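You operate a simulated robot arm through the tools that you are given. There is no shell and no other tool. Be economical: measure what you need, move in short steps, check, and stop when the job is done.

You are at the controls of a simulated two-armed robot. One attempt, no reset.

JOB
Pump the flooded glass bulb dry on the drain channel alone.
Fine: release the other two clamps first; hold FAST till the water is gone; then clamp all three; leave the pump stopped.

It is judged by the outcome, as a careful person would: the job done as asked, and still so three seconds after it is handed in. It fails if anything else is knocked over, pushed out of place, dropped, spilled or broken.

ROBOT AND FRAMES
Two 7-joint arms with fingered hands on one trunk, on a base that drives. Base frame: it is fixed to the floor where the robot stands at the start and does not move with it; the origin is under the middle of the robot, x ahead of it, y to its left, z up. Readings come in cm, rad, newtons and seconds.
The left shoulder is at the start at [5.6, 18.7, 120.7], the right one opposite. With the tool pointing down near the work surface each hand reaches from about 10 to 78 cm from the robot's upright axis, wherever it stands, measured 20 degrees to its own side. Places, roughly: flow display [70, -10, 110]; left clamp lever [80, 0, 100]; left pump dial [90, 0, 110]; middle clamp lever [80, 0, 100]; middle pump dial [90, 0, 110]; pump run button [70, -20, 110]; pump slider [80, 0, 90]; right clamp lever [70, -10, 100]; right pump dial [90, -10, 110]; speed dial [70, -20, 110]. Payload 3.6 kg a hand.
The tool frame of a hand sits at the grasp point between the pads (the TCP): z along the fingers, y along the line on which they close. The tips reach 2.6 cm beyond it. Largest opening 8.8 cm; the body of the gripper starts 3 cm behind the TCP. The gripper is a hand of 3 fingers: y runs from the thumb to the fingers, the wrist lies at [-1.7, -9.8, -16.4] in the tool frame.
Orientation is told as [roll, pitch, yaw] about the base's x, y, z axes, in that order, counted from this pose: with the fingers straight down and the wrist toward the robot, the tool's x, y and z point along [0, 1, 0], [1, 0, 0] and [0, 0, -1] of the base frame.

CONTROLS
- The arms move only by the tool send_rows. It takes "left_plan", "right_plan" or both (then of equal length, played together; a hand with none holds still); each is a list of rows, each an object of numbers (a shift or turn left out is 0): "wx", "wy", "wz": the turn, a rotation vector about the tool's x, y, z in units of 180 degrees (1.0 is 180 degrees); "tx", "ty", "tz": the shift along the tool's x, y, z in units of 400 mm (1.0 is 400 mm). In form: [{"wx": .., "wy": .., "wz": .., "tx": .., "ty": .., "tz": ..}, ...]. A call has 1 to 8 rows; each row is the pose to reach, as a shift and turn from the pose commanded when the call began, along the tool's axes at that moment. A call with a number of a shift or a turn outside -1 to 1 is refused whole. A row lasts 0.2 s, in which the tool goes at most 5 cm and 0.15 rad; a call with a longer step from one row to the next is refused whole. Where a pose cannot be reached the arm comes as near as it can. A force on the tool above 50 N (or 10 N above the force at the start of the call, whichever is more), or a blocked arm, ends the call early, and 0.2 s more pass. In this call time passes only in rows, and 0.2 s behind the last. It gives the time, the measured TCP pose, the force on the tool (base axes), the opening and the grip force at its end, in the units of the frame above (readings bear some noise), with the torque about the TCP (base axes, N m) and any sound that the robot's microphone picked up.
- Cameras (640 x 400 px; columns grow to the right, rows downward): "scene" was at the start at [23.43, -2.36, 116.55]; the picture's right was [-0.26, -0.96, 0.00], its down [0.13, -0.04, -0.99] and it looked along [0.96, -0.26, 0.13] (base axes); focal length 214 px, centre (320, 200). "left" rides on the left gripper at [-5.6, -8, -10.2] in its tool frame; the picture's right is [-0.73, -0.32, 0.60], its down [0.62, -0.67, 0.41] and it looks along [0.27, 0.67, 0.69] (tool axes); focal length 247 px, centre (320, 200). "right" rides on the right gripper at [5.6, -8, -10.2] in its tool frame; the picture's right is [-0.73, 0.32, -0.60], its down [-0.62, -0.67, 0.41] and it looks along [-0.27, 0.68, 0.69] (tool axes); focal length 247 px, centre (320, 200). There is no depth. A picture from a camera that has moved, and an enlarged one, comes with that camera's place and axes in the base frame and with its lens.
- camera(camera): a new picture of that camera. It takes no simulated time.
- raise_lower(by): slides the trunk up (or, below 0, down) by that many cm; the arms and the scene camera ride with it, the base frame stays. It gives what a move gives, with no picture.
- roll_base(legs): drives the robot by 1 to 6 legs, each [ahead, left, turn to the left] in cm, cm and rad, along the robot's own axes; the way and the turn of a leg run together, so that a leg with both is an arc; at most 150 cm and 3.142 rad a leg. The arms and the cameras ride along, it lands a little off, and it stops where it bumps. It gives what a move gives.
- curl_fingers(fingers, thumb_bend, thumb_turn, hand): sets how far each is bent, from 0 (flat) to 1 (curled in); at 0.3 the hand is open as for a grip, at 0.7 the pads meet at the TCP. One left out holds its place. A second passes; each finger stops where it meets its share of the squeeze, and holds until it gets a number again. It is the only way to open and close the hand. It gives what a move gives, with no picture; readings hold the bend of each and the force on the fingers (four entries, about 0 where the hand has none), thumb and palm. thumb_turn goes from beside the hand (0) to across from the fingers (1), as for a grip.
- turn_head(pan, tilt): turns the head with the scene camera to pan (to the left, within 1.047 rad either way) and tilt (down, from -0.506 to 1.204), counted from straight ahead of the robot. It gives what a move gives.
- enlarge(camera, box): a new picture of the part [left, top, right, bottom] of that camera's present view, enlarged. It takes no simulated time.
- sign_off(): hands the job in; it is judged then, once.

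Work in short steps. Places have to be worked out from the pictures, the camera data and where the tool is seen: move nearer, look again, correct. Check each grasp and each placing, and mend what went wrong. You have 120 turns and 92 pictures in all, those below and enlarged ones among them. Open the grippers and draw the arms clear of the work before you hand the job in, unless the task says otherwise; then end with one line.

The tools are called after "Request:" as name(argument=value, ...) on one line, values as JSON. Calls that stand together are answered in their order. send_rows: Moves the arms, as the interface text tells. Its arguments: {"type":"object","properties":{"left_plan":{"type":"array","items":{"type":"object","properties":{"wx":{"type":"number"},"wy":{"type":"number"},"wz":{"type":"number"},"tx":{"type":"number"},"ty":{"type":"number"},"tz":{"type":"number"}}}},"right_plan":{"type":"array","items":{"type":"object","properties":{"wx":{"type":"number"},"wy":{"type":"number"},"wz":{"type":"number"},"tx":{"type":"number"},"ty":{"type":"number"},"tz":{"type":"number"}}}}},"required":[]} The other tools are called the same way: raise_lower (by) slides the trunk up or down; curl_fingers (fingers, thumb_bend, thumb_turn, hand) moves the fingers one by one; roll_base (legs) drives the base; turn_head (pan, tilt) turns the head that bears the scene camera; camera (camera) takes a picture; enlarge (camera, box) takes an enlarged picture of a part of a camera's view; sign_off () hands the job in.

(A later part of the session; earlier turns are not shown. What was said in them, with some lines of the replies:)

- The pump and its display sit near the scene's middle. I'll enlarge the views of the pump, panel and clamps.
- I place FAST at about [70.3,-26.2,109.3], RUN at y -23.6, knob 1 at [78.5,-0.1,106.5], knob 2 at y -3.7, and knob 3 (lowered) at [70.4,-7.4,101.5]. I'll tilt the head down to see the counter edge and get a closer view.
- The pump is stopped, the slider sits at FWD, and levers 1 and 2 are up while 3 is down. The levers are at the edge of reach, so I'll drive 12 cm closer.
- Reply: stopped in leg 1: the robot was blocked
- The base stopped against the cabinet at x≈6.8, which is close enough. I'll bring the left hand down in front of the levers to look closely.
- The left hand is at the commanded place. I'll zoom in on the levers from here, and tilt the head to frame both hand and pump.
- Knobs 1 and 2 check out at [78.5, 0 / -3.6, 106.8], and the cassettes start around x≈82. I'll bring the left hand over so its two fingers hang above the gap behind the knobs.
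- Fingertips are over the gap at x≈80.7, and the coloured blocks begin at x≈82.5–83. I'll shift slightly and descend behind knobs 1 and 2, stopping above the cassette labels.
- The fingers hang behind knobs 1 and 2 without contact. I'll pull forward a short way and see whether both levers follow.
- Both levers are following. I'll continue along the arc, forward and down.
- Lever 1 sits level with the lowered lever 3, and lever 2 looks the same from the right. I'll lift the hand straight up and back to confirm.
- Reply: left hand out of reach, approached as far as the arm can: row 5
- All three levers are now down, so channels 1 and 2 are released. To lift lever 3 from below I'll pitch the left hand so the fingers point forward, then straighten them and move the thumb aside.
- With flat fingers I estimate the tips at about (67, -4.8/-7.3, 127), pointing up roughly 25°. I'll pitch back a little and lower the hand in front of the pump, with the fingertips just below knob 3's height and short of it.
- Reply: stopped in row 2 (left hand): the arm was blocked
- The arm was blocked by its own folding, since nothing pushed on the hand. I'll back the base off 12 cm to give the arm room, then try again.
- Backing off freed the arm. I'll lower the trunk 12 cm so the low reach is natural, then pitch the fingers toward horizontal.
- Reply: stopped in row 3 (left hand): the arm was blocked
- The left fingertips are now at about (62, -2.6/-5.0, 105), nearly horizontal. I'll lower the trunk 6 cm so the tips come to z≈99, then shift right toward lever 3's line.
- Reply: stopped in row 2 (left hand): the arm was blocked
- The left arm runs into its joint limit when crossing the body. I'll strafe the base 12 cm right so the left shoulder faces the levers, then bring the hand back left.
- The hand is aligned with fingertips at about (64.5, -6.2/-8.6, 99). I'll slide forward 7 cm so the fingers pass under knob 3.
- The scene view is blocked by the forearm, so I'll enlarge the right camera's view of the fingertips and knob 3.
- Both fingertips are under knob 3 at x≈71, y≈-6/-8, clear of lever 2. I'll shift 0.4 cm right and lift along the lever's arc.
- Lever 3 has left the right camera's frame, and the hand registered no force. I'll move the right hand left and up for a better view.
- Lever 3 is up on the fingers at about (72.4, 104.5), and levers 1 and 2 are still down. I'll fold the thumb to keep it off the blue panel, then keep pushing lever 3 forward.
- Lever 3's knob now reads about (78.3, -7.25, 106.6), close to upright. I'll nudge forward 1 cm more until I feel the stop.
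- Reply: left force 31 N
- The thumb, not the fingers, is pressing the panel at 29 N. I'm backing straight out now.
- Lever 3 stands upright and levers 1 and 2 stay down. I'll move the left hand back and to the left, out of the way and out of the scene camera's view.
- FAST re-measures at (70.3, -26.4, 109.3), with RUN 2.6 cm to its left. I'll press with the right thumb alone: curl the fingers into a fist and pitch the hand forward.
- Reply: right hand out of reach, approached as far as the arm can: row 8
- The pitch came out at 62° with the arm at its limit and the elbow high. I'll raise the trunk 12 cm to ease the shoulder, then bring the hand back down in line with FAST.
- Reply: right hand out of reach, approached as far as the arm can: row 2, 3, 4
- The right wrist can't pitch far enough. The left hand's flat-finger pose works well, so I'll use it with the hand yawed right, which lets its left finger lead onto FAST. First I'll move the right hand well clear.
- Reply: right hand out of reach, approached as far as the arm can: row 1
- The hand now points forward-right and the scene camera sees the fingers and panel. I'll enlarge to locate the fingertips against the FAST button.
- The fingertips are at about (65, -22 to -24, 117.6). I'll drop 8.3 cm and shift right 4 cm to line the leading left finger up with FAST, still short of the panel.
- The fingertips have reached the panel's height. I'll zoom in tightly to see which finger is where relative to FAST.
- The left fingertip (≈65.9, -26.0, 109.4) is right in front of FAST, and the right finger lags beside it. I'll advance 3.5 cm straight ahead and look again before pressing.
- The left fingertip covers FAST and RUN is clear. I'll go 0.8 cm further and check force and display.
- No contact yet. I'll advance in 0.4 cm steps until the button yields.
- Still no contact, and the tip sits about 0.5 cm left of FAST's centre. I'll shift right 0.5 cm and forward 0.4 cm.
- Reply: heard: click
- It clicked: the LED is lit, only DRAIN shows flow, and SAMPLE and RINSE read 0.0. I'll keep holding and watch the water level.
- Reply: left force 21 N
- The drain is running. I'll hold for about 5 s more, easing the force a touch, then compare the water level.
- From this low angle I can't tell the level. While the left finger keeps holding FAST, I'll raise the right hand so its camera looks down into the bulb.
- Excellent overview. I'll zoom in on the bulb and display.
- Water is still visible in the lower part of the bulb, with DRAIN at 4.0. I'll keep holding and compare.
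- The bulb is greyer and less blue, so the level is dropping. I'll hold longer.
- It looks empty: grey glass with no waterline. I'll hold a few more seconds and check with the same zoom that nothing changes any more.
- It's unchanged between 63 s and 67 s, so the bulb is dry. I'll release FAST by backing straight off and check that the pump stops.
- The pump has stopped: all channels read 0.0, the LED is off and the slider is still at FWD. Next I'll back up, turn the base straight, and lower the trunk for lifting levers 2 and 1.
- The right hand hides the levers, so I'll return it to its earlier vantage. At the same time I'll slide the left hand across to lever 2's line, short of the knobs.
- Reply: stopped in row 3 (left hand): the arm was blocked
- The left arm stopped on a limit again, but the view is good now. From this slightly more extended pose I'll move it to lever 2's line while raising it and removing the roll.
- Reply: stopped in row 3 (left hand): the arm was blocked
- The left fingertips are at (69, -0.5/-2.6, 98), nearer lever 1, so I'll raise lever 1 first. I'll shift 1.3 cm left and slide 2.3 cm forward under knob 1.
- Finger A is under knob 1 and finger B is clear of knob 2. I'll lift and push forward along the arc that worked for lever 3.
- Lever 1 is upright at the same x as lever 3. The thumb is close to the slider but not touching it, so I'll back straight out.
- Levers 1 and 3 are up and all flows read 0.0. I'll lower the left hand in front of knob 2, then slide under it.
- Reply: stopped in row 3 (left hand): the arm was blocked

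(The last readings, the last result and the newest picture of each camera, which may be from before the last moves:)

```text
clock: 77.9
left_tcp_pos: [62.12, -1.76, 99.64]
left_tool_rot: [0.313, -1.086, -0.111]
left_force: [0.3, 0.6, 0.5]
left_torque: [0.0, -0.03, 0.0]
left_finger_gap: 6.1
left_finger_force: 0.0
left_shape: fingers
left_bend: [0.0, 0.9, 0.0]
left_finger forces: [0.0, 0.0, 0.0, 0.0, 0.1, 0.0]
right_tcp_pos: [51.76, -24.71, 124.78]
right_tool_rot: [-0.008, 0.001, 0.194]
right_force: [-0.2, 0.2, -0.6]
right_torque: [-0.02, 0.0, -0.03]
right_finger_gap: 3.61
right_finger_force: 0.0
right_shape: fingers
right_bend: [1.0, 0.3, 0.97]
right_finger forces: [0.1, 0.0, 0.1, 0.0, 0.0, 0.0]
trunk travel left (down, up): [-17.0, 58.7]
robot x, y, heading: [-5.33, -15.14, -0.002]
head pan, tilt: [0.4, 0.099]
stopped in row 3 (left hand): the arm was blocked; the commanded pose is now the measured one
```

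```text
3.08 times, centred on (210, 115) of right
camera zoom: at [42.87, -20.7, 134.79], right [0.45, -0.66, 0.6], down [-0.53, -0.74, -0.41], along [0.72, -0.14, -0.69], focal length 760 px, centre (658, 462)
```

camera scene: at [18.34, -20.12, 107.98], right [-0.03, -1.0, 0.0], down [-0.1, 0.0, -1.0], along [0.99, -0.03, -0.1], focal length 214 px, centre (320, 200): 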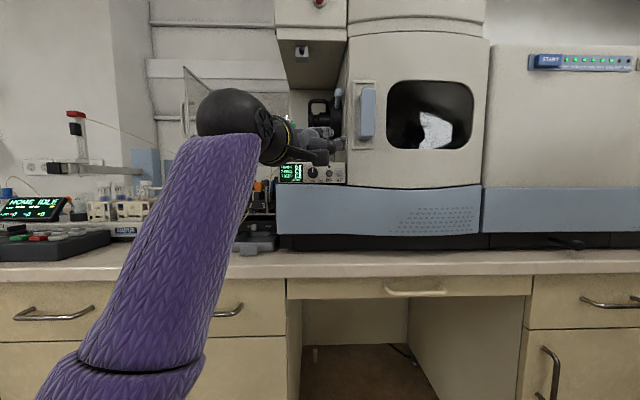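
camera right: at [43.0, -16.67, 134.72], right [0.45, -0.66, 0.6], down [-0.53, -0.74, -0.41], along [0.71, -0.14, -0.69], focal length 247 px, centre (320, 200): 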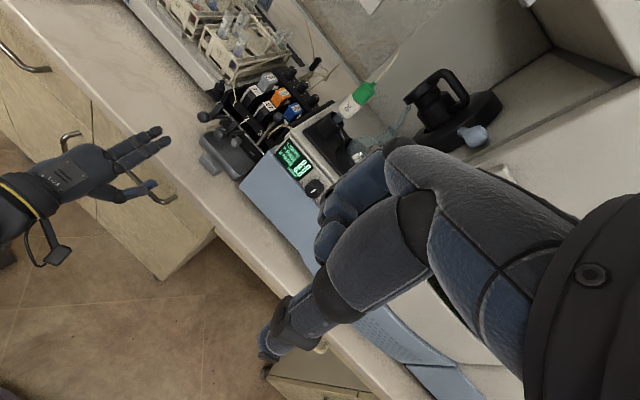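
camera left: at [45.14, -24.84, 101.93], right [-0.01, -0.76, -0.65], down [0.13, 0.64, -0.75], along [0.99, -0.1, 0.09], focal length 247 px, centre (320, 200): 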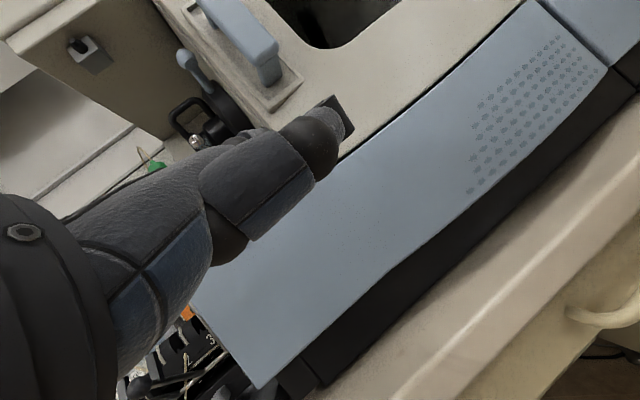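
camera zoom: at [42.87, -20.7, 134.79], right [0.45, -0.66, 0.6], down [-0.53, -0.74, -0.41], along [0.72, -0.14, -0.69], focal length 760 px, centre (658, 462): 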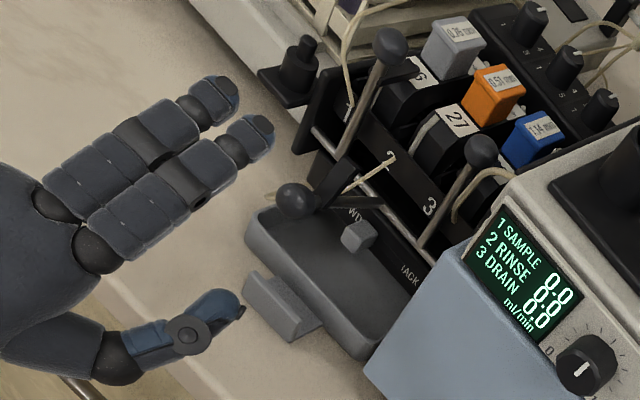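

The arm hit its fold limit again and pitched up. I'll use the base and trunk instead: back off 5 cm, lower 6 cm, then restore the pitch.

Request:
roll_base(legs=[[-5, 0, 0]])

Request:
raise_lower(by=-6)

Request:
send_rows(left_plan=[{"wx": 0.03, "wy": -0.01, "wz": -0.01, "tz": 0.04}, {"wx": 0.058, "wy": -0.025, "wz": -0.02, "tz": 0.08}])

Request:
enlarge(camera="right", box=[110, 10, 310, 170])

```text
clock: 78.8
left_tcp_pos: [57.0, -1.7, 99.64]
left_tool_rot: [0.314, -1.088, -0.111]
left_force: [-0.1, 0.0, 0.2]
left_torque: [0.02, 0.03, 0.01]
left_finger_gap: 6.09
left_finger_force: 0.0
left_shape: fingers
left_bend: [0.0, 0.9, 0.0]
left_finger forces: [0.0, 0.0, 0.0, 0.0, 0.0, 0.0]
right_tcp_pos: [46.63, -24.67, 124.74]
right_tool_rot: [-0.008, -0.002, 0.193]
right_force: [-0.1, -0.4, 0.4]
right_torque: [-0.02, 0.0, 0.01]
right_finger_gap: 3.61
right_finger_force: 0.1
right_shape: fingers
right_bend: [1.0, 0.3, 0.97]
right_finger forces: [0.0, 0.1, 0.0, 0.0, 0.0, 0.1]
trunk travel left (down, up): [-17.0, 58.7]
robot x, y, heading: [-10.61, -15.07, -0.002]
head pan, tilt: [0.4, 0.099]
```

```text
clock: 79.8
left_tcp_pos: [57.16, -0.53, 93.62]
left_tool_rot: [0.409, -1.087, -0.175]
left_force: [0.2, -0.5, -0.4]
left_torque: [-0.01, 0.02, 0.01]
left_finger_gap: 6.08
left_finger_force: 0.1
left_shape: fingers
left_bend: [0.0, 0.9, 0.0]
left_finger forces: [0.0, 0.0, 0.0, 0.1, 0.0, 0.0]
right_tcp_pos: [46.61, -24.65, 118.78]
right_tool_rot: [-0.008, -0.003, 0.196]
right_force: [0.0, -0.1, 0.2]
right_torque: [-0.01, -0.03, -0.01]
right_finger_gap: 3.63
right_finger_force: 0.0
right_shape: fingers
right_bend: [1.0, 0.3, 0.97]
right_finger forces: [0.0, 0.1, 0.0, 0.0, 0.1, 0.1]
trunk travel left (down, up): [-11.0, 64.7]
robot x, y, heading: [-10.52, -15.0, -0.004]
head pan, tilt: [0.4, 0.099]
```

```text
clock: 80.4
left_tcp_pos: [59.79, -1.19, 91.96]
left_tool_rot: [0.076, -0.915, 0.075]
left_force: [-0.1, -0.5, -0.1]
left_torque: [-0.02, 0.02, 0.02]
left_finger_gap: 6.08
left_finger_force: 0.0
left_shape: fingers
left_bend: [0.0, 0.9, 0.0]
left_finger forces: [0.0, 0.1, 0.0, 0.0, 0.0, 0.0]
right_tcp_pos: [46.81, -24.7, 118.73]
right_tool_rot: [-0.006, -0.002, 0.193]
right_force: [-0.3, 0.2, 0.8]
right_torque: [0.02, 0.02, 0.01]
right_finger_gap: 3.61
right_finger_force: 0.0
right_shape: fingers
right_bend: [1.0, 0.3, 0.97]
right_finger forces: [0.0, 0.0, 0.0, 0.1, 0.0, 0.1]
trunk travel left (down, up): [-11.0, 64.7]
robot x, y, heading: [-10.13, -14.98, -0.0]
head pan, tilt: [0.4, 0.099]
```

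```text
2.50 times, centred on (210, 90) of right
camera zoom: at [37.85, -20.7, 128.81], right [0.45, -0.66, 0.6], down [-0.53, -0.74, -0.41], along [0.72, -0.14, -0.68], focal length 617 px, centre (595, 475)
```

zoom: 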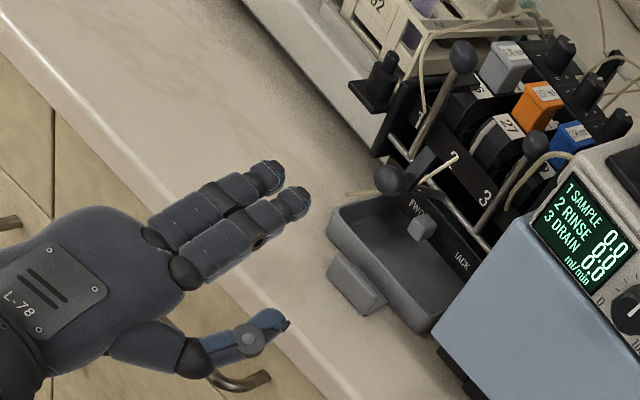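

Good pose: tips at (66, +0.5/-1.2, 98.5). I'll use the base for fine positioning, 3.2 cm right and then 4.8 cm ahead, to put the fingers under knob 2.

Request:
roll_base(legs=[[0, -3.2, 0], [4.6, 0, 0]])

Request:
enlarge(camera="right", box=[110, 10, 270, 140])

```text
clock: 81.8
left_tcp_pos: [64.47, -4.32, 92.04]
left_tool_rot: [0.082, -0.918, 0.07]
left_force: [-0.3, 0.3, -1.2]
left_torque: [0.0, 0.03, 0.02]
left_finger_gap: 6.11
left_finger_force: 0.1
left_shape: fingers
left_bend: [0.0, 0.9, 0.0]
left_finger forces: [0.0, 0.0, 0.0, 0.0, 0.0, 0.0]
right_tcp_pos: [51.49, -27.98, 118.72]
right_tool_rot: [-0.008, -0.001, 0.196]
right_force: [0.1, -0.3, 0.1]
right_torque: [0.02, -0.01, 0.03]
right_finger_gap: 3.62
right_finger_force: 0.0
right_shape: fingers
right_bend: [1.0, 0.3, 0.97]
right_finger forces: [0.1, 0.1, 0.0, 0.1, 0.0, 0.0]
trunk travel left (down, up): [-11.0, 64.7]
robot x, y, heading: [-5.81, -18.33, -0.002]
head pan, tilt: [0.4, 0.099]
```

```text
3.08 times, centred on (190, 75) of right
camera zoom: at [42.58, -23.91, 128.75], right [0.45, -0.66, 0.6], down [-0.53, -0.74, -0.41], along [0.72, -0.14, -0.69], focal length 760 px, centre (720, 585)
```

zoom: 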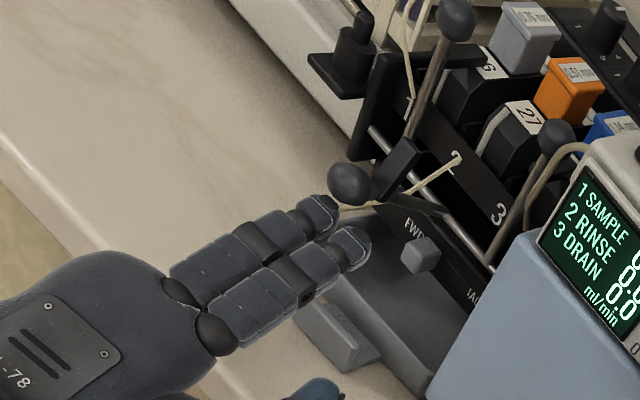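

Fingers are at y -2.1 and -4.2 under knob 2 (y -3.5), and lever 3 is clear. I'll lift and push along the same arc.

Request:
send_rows(left_plan=[{"tx": -0.0056, "ty": 0.0295, "tz": -0.0237}, {"tx": -0.0055, "ty": 0.0668, "tz": -0.0366}, {"tx": -0.0067, "ty": 0.1155, "tz": -0.0426}, {"tx": -0.012, "ty": 0.1655, "tz": -0.0187}, {"tx": -0.018, "ty": 0.197, "tz": 0.0136}])

Request:
enlarge(camera="right", box=[110, 10, 270, 140])

```text
clock: 83.0
left_tcp_pos: [69.83, -4.65, 98.0]
left_tool_rot: [0.083, -0.918, 0.07]
left_force: [0.4, -0.1, -0.2]
left_torque: [-0.01, 0.01, 0.0]
left_finger_gap: 6.09
left_finger_force: 0.0
left_shape: fingers
left_bend: [0.0, 0.9, 0.0]
left_finger forces: [0.0, 0.0, 0.0, 0.0, 0.0, 0.0]
right_tcp_pos: [51.47, -27.89, 118.58]
right_tool_rot: [-0.007, -0.001, 0.195]
right_force: [0.7, 0.6, 1.2]
right_torque: [0.0, 0.0, 0.0]
right_finger_gap: 3.6
right_finger_force: 0.0
right_shape: fingers
right_bend: [1.0, 0.3, 0.97]
right_finger forces: [0.1, 0.0, 0.0, 0.0, 0.0, 0.1]
trunk travel left (down, up): [-11.0, 64.7]
robot x, y, heading: [-5.81, -18.18, -0.003]
head pan, tilt: [0.4, 0.099]
```

```text
3.08 times, centred on (190, 75) of right
camera zoom: at [42.49, -23.91, 128.79], right [0.45, -0.66, 0.6], down [-0.53, -0.74, -0.41], along [0.72, -0.14, -0.68], focal length 760 px, centre (720, 585)
```

zoom: 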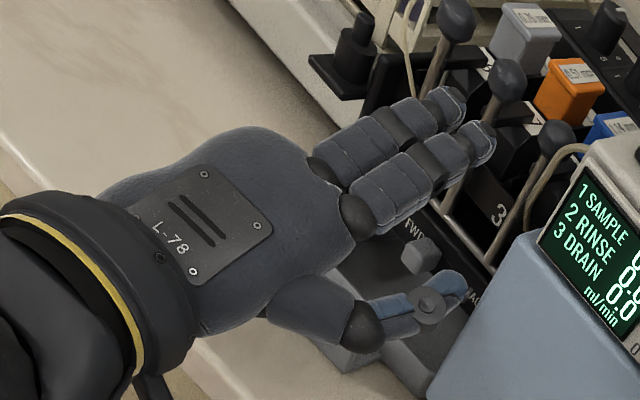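

All three knobs stand in one line. I'll back straight out with the base so nothing is disturbed, then check the whole pump.

Request:
roll_base(legs=[[-14, 0, 0]])

Request:
raise_lower(by=14)

Request:
enlarge(camera="right", box=[140, 30, 340, 180])

Request:
camera(camera="scene")

```text
clock: 84.3
left_tcp_pos: [56.01, -4.56, 98.08]
left_tool_rot: [0.081, -0.92, 0.07]
left_force: [-0.2, 0.0, 0.7]
left_torque: [0.0, -0.02, 0.0]
left_finger_gap: 6.1
left_finger_force: 0.0
left_shape: fingers
left_bend: [0.0, 0.9, 0.0]
left_finger forces: [0.1, 0.0, 0.0, 0.0, 0.1, 0.0]
right_tcp_pos: [37.52, -27.86, 118.75]
right_tool_rot: [-0.006, 0.0, 0.195]
right_force: [0.7, -0.4, -0.2]
right_torque: [0.0, -0.02, -0.04]
right_finger_gap: 3.61
right_finger_force: 0.1
right_shape: fingers
right_bend: [1.0, 0.3, 0.97]
right_finger forces: [0.0, 0.0, 0.1, 0.0, 0.0, 0.1]
trunk travel left (down, up): [-11.0, 64.7]
robot x, y, heading: [-19.59, -17.85, -0.004]
head pan, tilt: [0.4, 0.099]
```

```text
clock: 86.0
left_tcp_pos: [56.05, -4.62, 111.89]
left_tool_rot: [0.081, -0.917, 0.067]
left_force: [-0.7, 0.4, -0.2]
left_torque: [-0.02, 0.0, 0.02]
left_finger_gap: 6.06
left_finger_force: 0.0
left_shape: fingers
left_bend: [0.0, 0.9, 0.0]
left_finger forces: [0.0, 0.0, 0.1, 0.1, 0.1, 0.0]
right_tcp_pos: [37.85, -27.95, 132.64]
right_tool_rot: [-0.006, 0.0, 0.195]
right_force: [-0.3, -0.1, -1.3]
right_torque: [0.01, 0.02, -0.02]
right_finger_gap: 3.61
right_finger_force: 0.0
right_shape: fingers
right_bend: [1.0, 0.3, 0.97]
right_finger forces: [0.0, 0.1, 0.0, 0.1, 0.0, 0.0]
trunk travel left (down, up): [-25.0, 50.7]
robot x, y, heading: [-19.56, -18.08, -0.005]
head pan, tilt: [0.4, 0.099]
```

```text
2.67 times, centred on (240, 105) of right
camera zoom: at [28.88, -23.94, 142.73], right [0.45, -0.66, 0.6], down [-0.53, -0.74, -0.41], along [0.72, -0.14, -0.69], focal length 659 px, centre (533, 453)
```

zoom: 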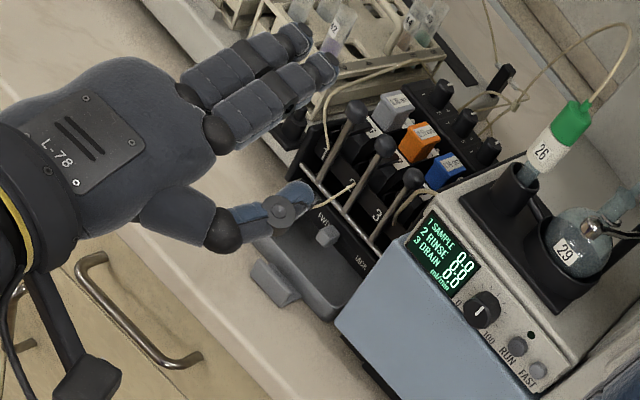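

```text
10 pictures are left
camera scene: at [5.73, -14.81, 103.58], right [0.39, -0.92, 0.0], down [-0.09, -0.04, -0.99], along [0.92, 0.39, -0.1], focal length 214 px, centre (320, 200)
```

scene: 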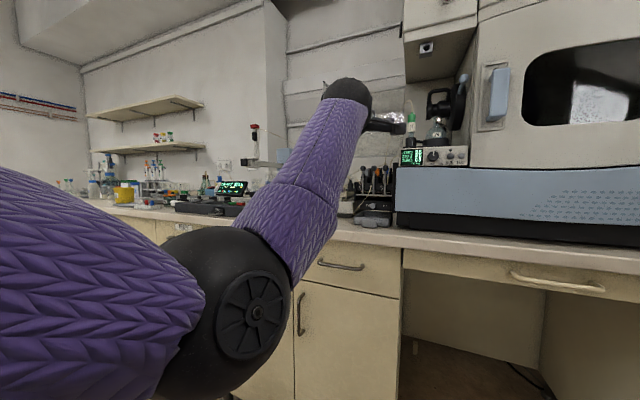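

All three levers are up, the pump shows 0.0 with the LED off, and the slider is at FWD. I'll open both hands, back away a little more, and take a last close look.

Request:
roll_base(legs=[[-10, 0, 0]])

Request:
curl_fingers(hand="right", fingers=0.3, thumb_bend=0.3)

Request:
curl_fingers(hand="left", fingers=0.3, thumb_bend=0.3, thumb_turn=1)

Request:
enlarge(camera="right", box=[180, 40, 340, 160])

Request:
enlarge(camera="scene", box=[340, 130, 480, 240])

```text
clock: 87.1
left_tcp_pos: [46.02, -4.62, 112.2]
left_tool_rot: [0.082, -0.919, 0.07]
left_force: [-0.2, 0.7, 0.5]
left_torque: [0.03, -0.07, 0.0]
left_finger_gap: 6.09
left_finger_force: 0.1
left_shape: fingers
left_bend: [0.0, 0.9, 0.0]
left_finger forces: [0.0, 0.0, 0.0, 0.0, 0.1, 0.0]
right_tcp_pos: [27.67, -27.93, 132.76]
right_tool_rot: [-0.007, -0.003, 0.196]
right_force: [-0.1, -0.1, -0.1]
right_torque: [-0.01, -0.03, -0.01]
right_finger_gap: 3.64
right_finger_force: 0.0
right_shape: fingers
right_bend: [1.0, 0.3, 0.97]
right_finger forces: [0.0, 0.0, 0.1, 0.0, 0.1, 0.0]
trunk travel left (down, up): [-25.0, 50.7]
robot x, y, heading: [-29.2, -18.19, -0.001]
head pan, tilt: [0.4, 0.099]
```

```text
clock: 88.1
left_tcp_pos: [46.21, -4.71, 111.99]
left_tool_rot: [0.083, -0.919, 0.07]
left_force: [0.7, 0.2, -0.2]
left_torque: [0.03, 0.01, 0.0]
left_finger_gap: 6.09
left_finger_force: 0.1
left_shape: fingers
left_bend: [0.0, 0.9, 0.0]
left_finger forces: [0.1, 0.1, 0.0, 0.0, 0.0, 0.1]
right_tcp_pos: [27.77, -27.82, 132.64]
right_tool_rot: [-0.006, -0.003, 0.195]
right_force: [0.1, 0.5, -0.3]
right_torque: [0.03, 0.01, 0.02]
right_finger_gap: 8.85
right_finger_force: 0.0
right_shape: fingers
right_bend: [0.3, 0.3, 0.97]
right_finger forces: [0.1, 0.0, 0.0, 0.0, 0.0, 0.1]
trunk travel left (down, up): [-25.0, 50.7]
robot x, y, heading: [-29.21, -18.05, 0.003]
head pan, tilt: [0.4, 0.099]
```

```text
clock: 89.1
left_tcp_pos: [46.14, -4.51, 111.9]
left_tool_rot: [0.081, -0.918, 0.07]
left_force: [-0.9, 0.4, 0.3]
left_torque: [0.0, 0.0, 0.01]
left_finger_gap: 8.84
left_finger_force: 0.0
left_shape: fingers
left_bend: [0.3, 0.3, 0.97]
left_finger forces: [0.0, 0.0, 0.0, 0.0, 0.0, 0.1]
right_tcp_pos: [27.78, -27.85, 132.63]
right_tool_rot: [-0.008, -0.002, 0.194]
right_force: [0.8, 0.5, 0.4]
right_torque: [-0.01, 0.03, 0.02]
right_finger_gap: 8.81
right_finger_force: 0.2
right_shape: fingers
right_bend: [0.3, 0.3, 0.97]
right_finger forces: [0.0, 0.0, 0.0, 0.1, 0.1, 0.0]
trunk travel left (down, up): [-25.0, 50.7]
robot x, y, heading: [-29.56, -18.27, -0.002]
head pan, tilt: [0.4, 0.099]
```

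```text
3.33 times, centred on (260, 100) of right
camera zoom: at [18.88, -23.87, 142.82], right [0.45, -0.66, 0.6], down [-0.53, -0.74, -0.41], along [0.72, -0.14, -0.68], focal length 823 px, centre (520, 533)
```

zoom: 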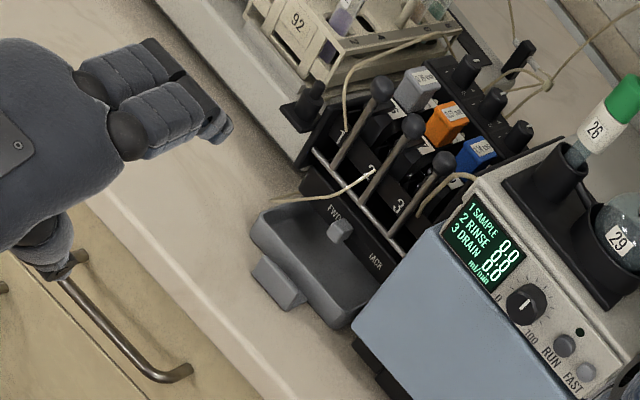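

```text
3.64 times, centred on (410, 185) of scene
camera zoom: at [-4.2, -14.76, 103.61], right [0.39, -0.92, 0.0], down [-0.09, -0.04, -0.99], along [0.92, 0.39, -0.1], focal length 780 px, centre (-7, 254)
```

zoom: 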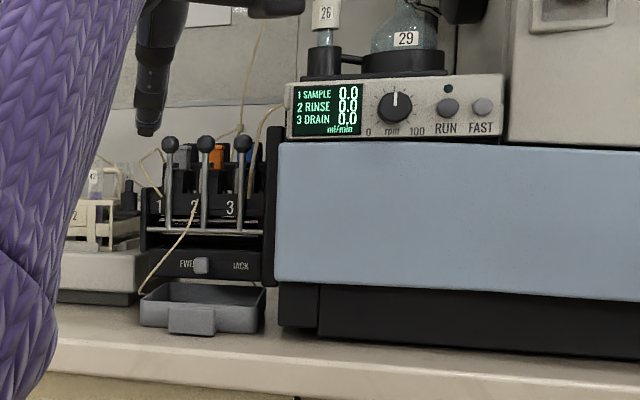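

Everything checks out: all three levers are upright and parallel, the pump is stopped, the bulb is dry and nothing else has moved. The hands are open and clear, so I'm handing the job in.

Request:
sign_off()

```text
The job is handed in.
```

The bulb is dry: I pumped it out on the drain channel alone by holding FAST, with the other two clamps released first. All three clamps are now closed and the pump is stopped.
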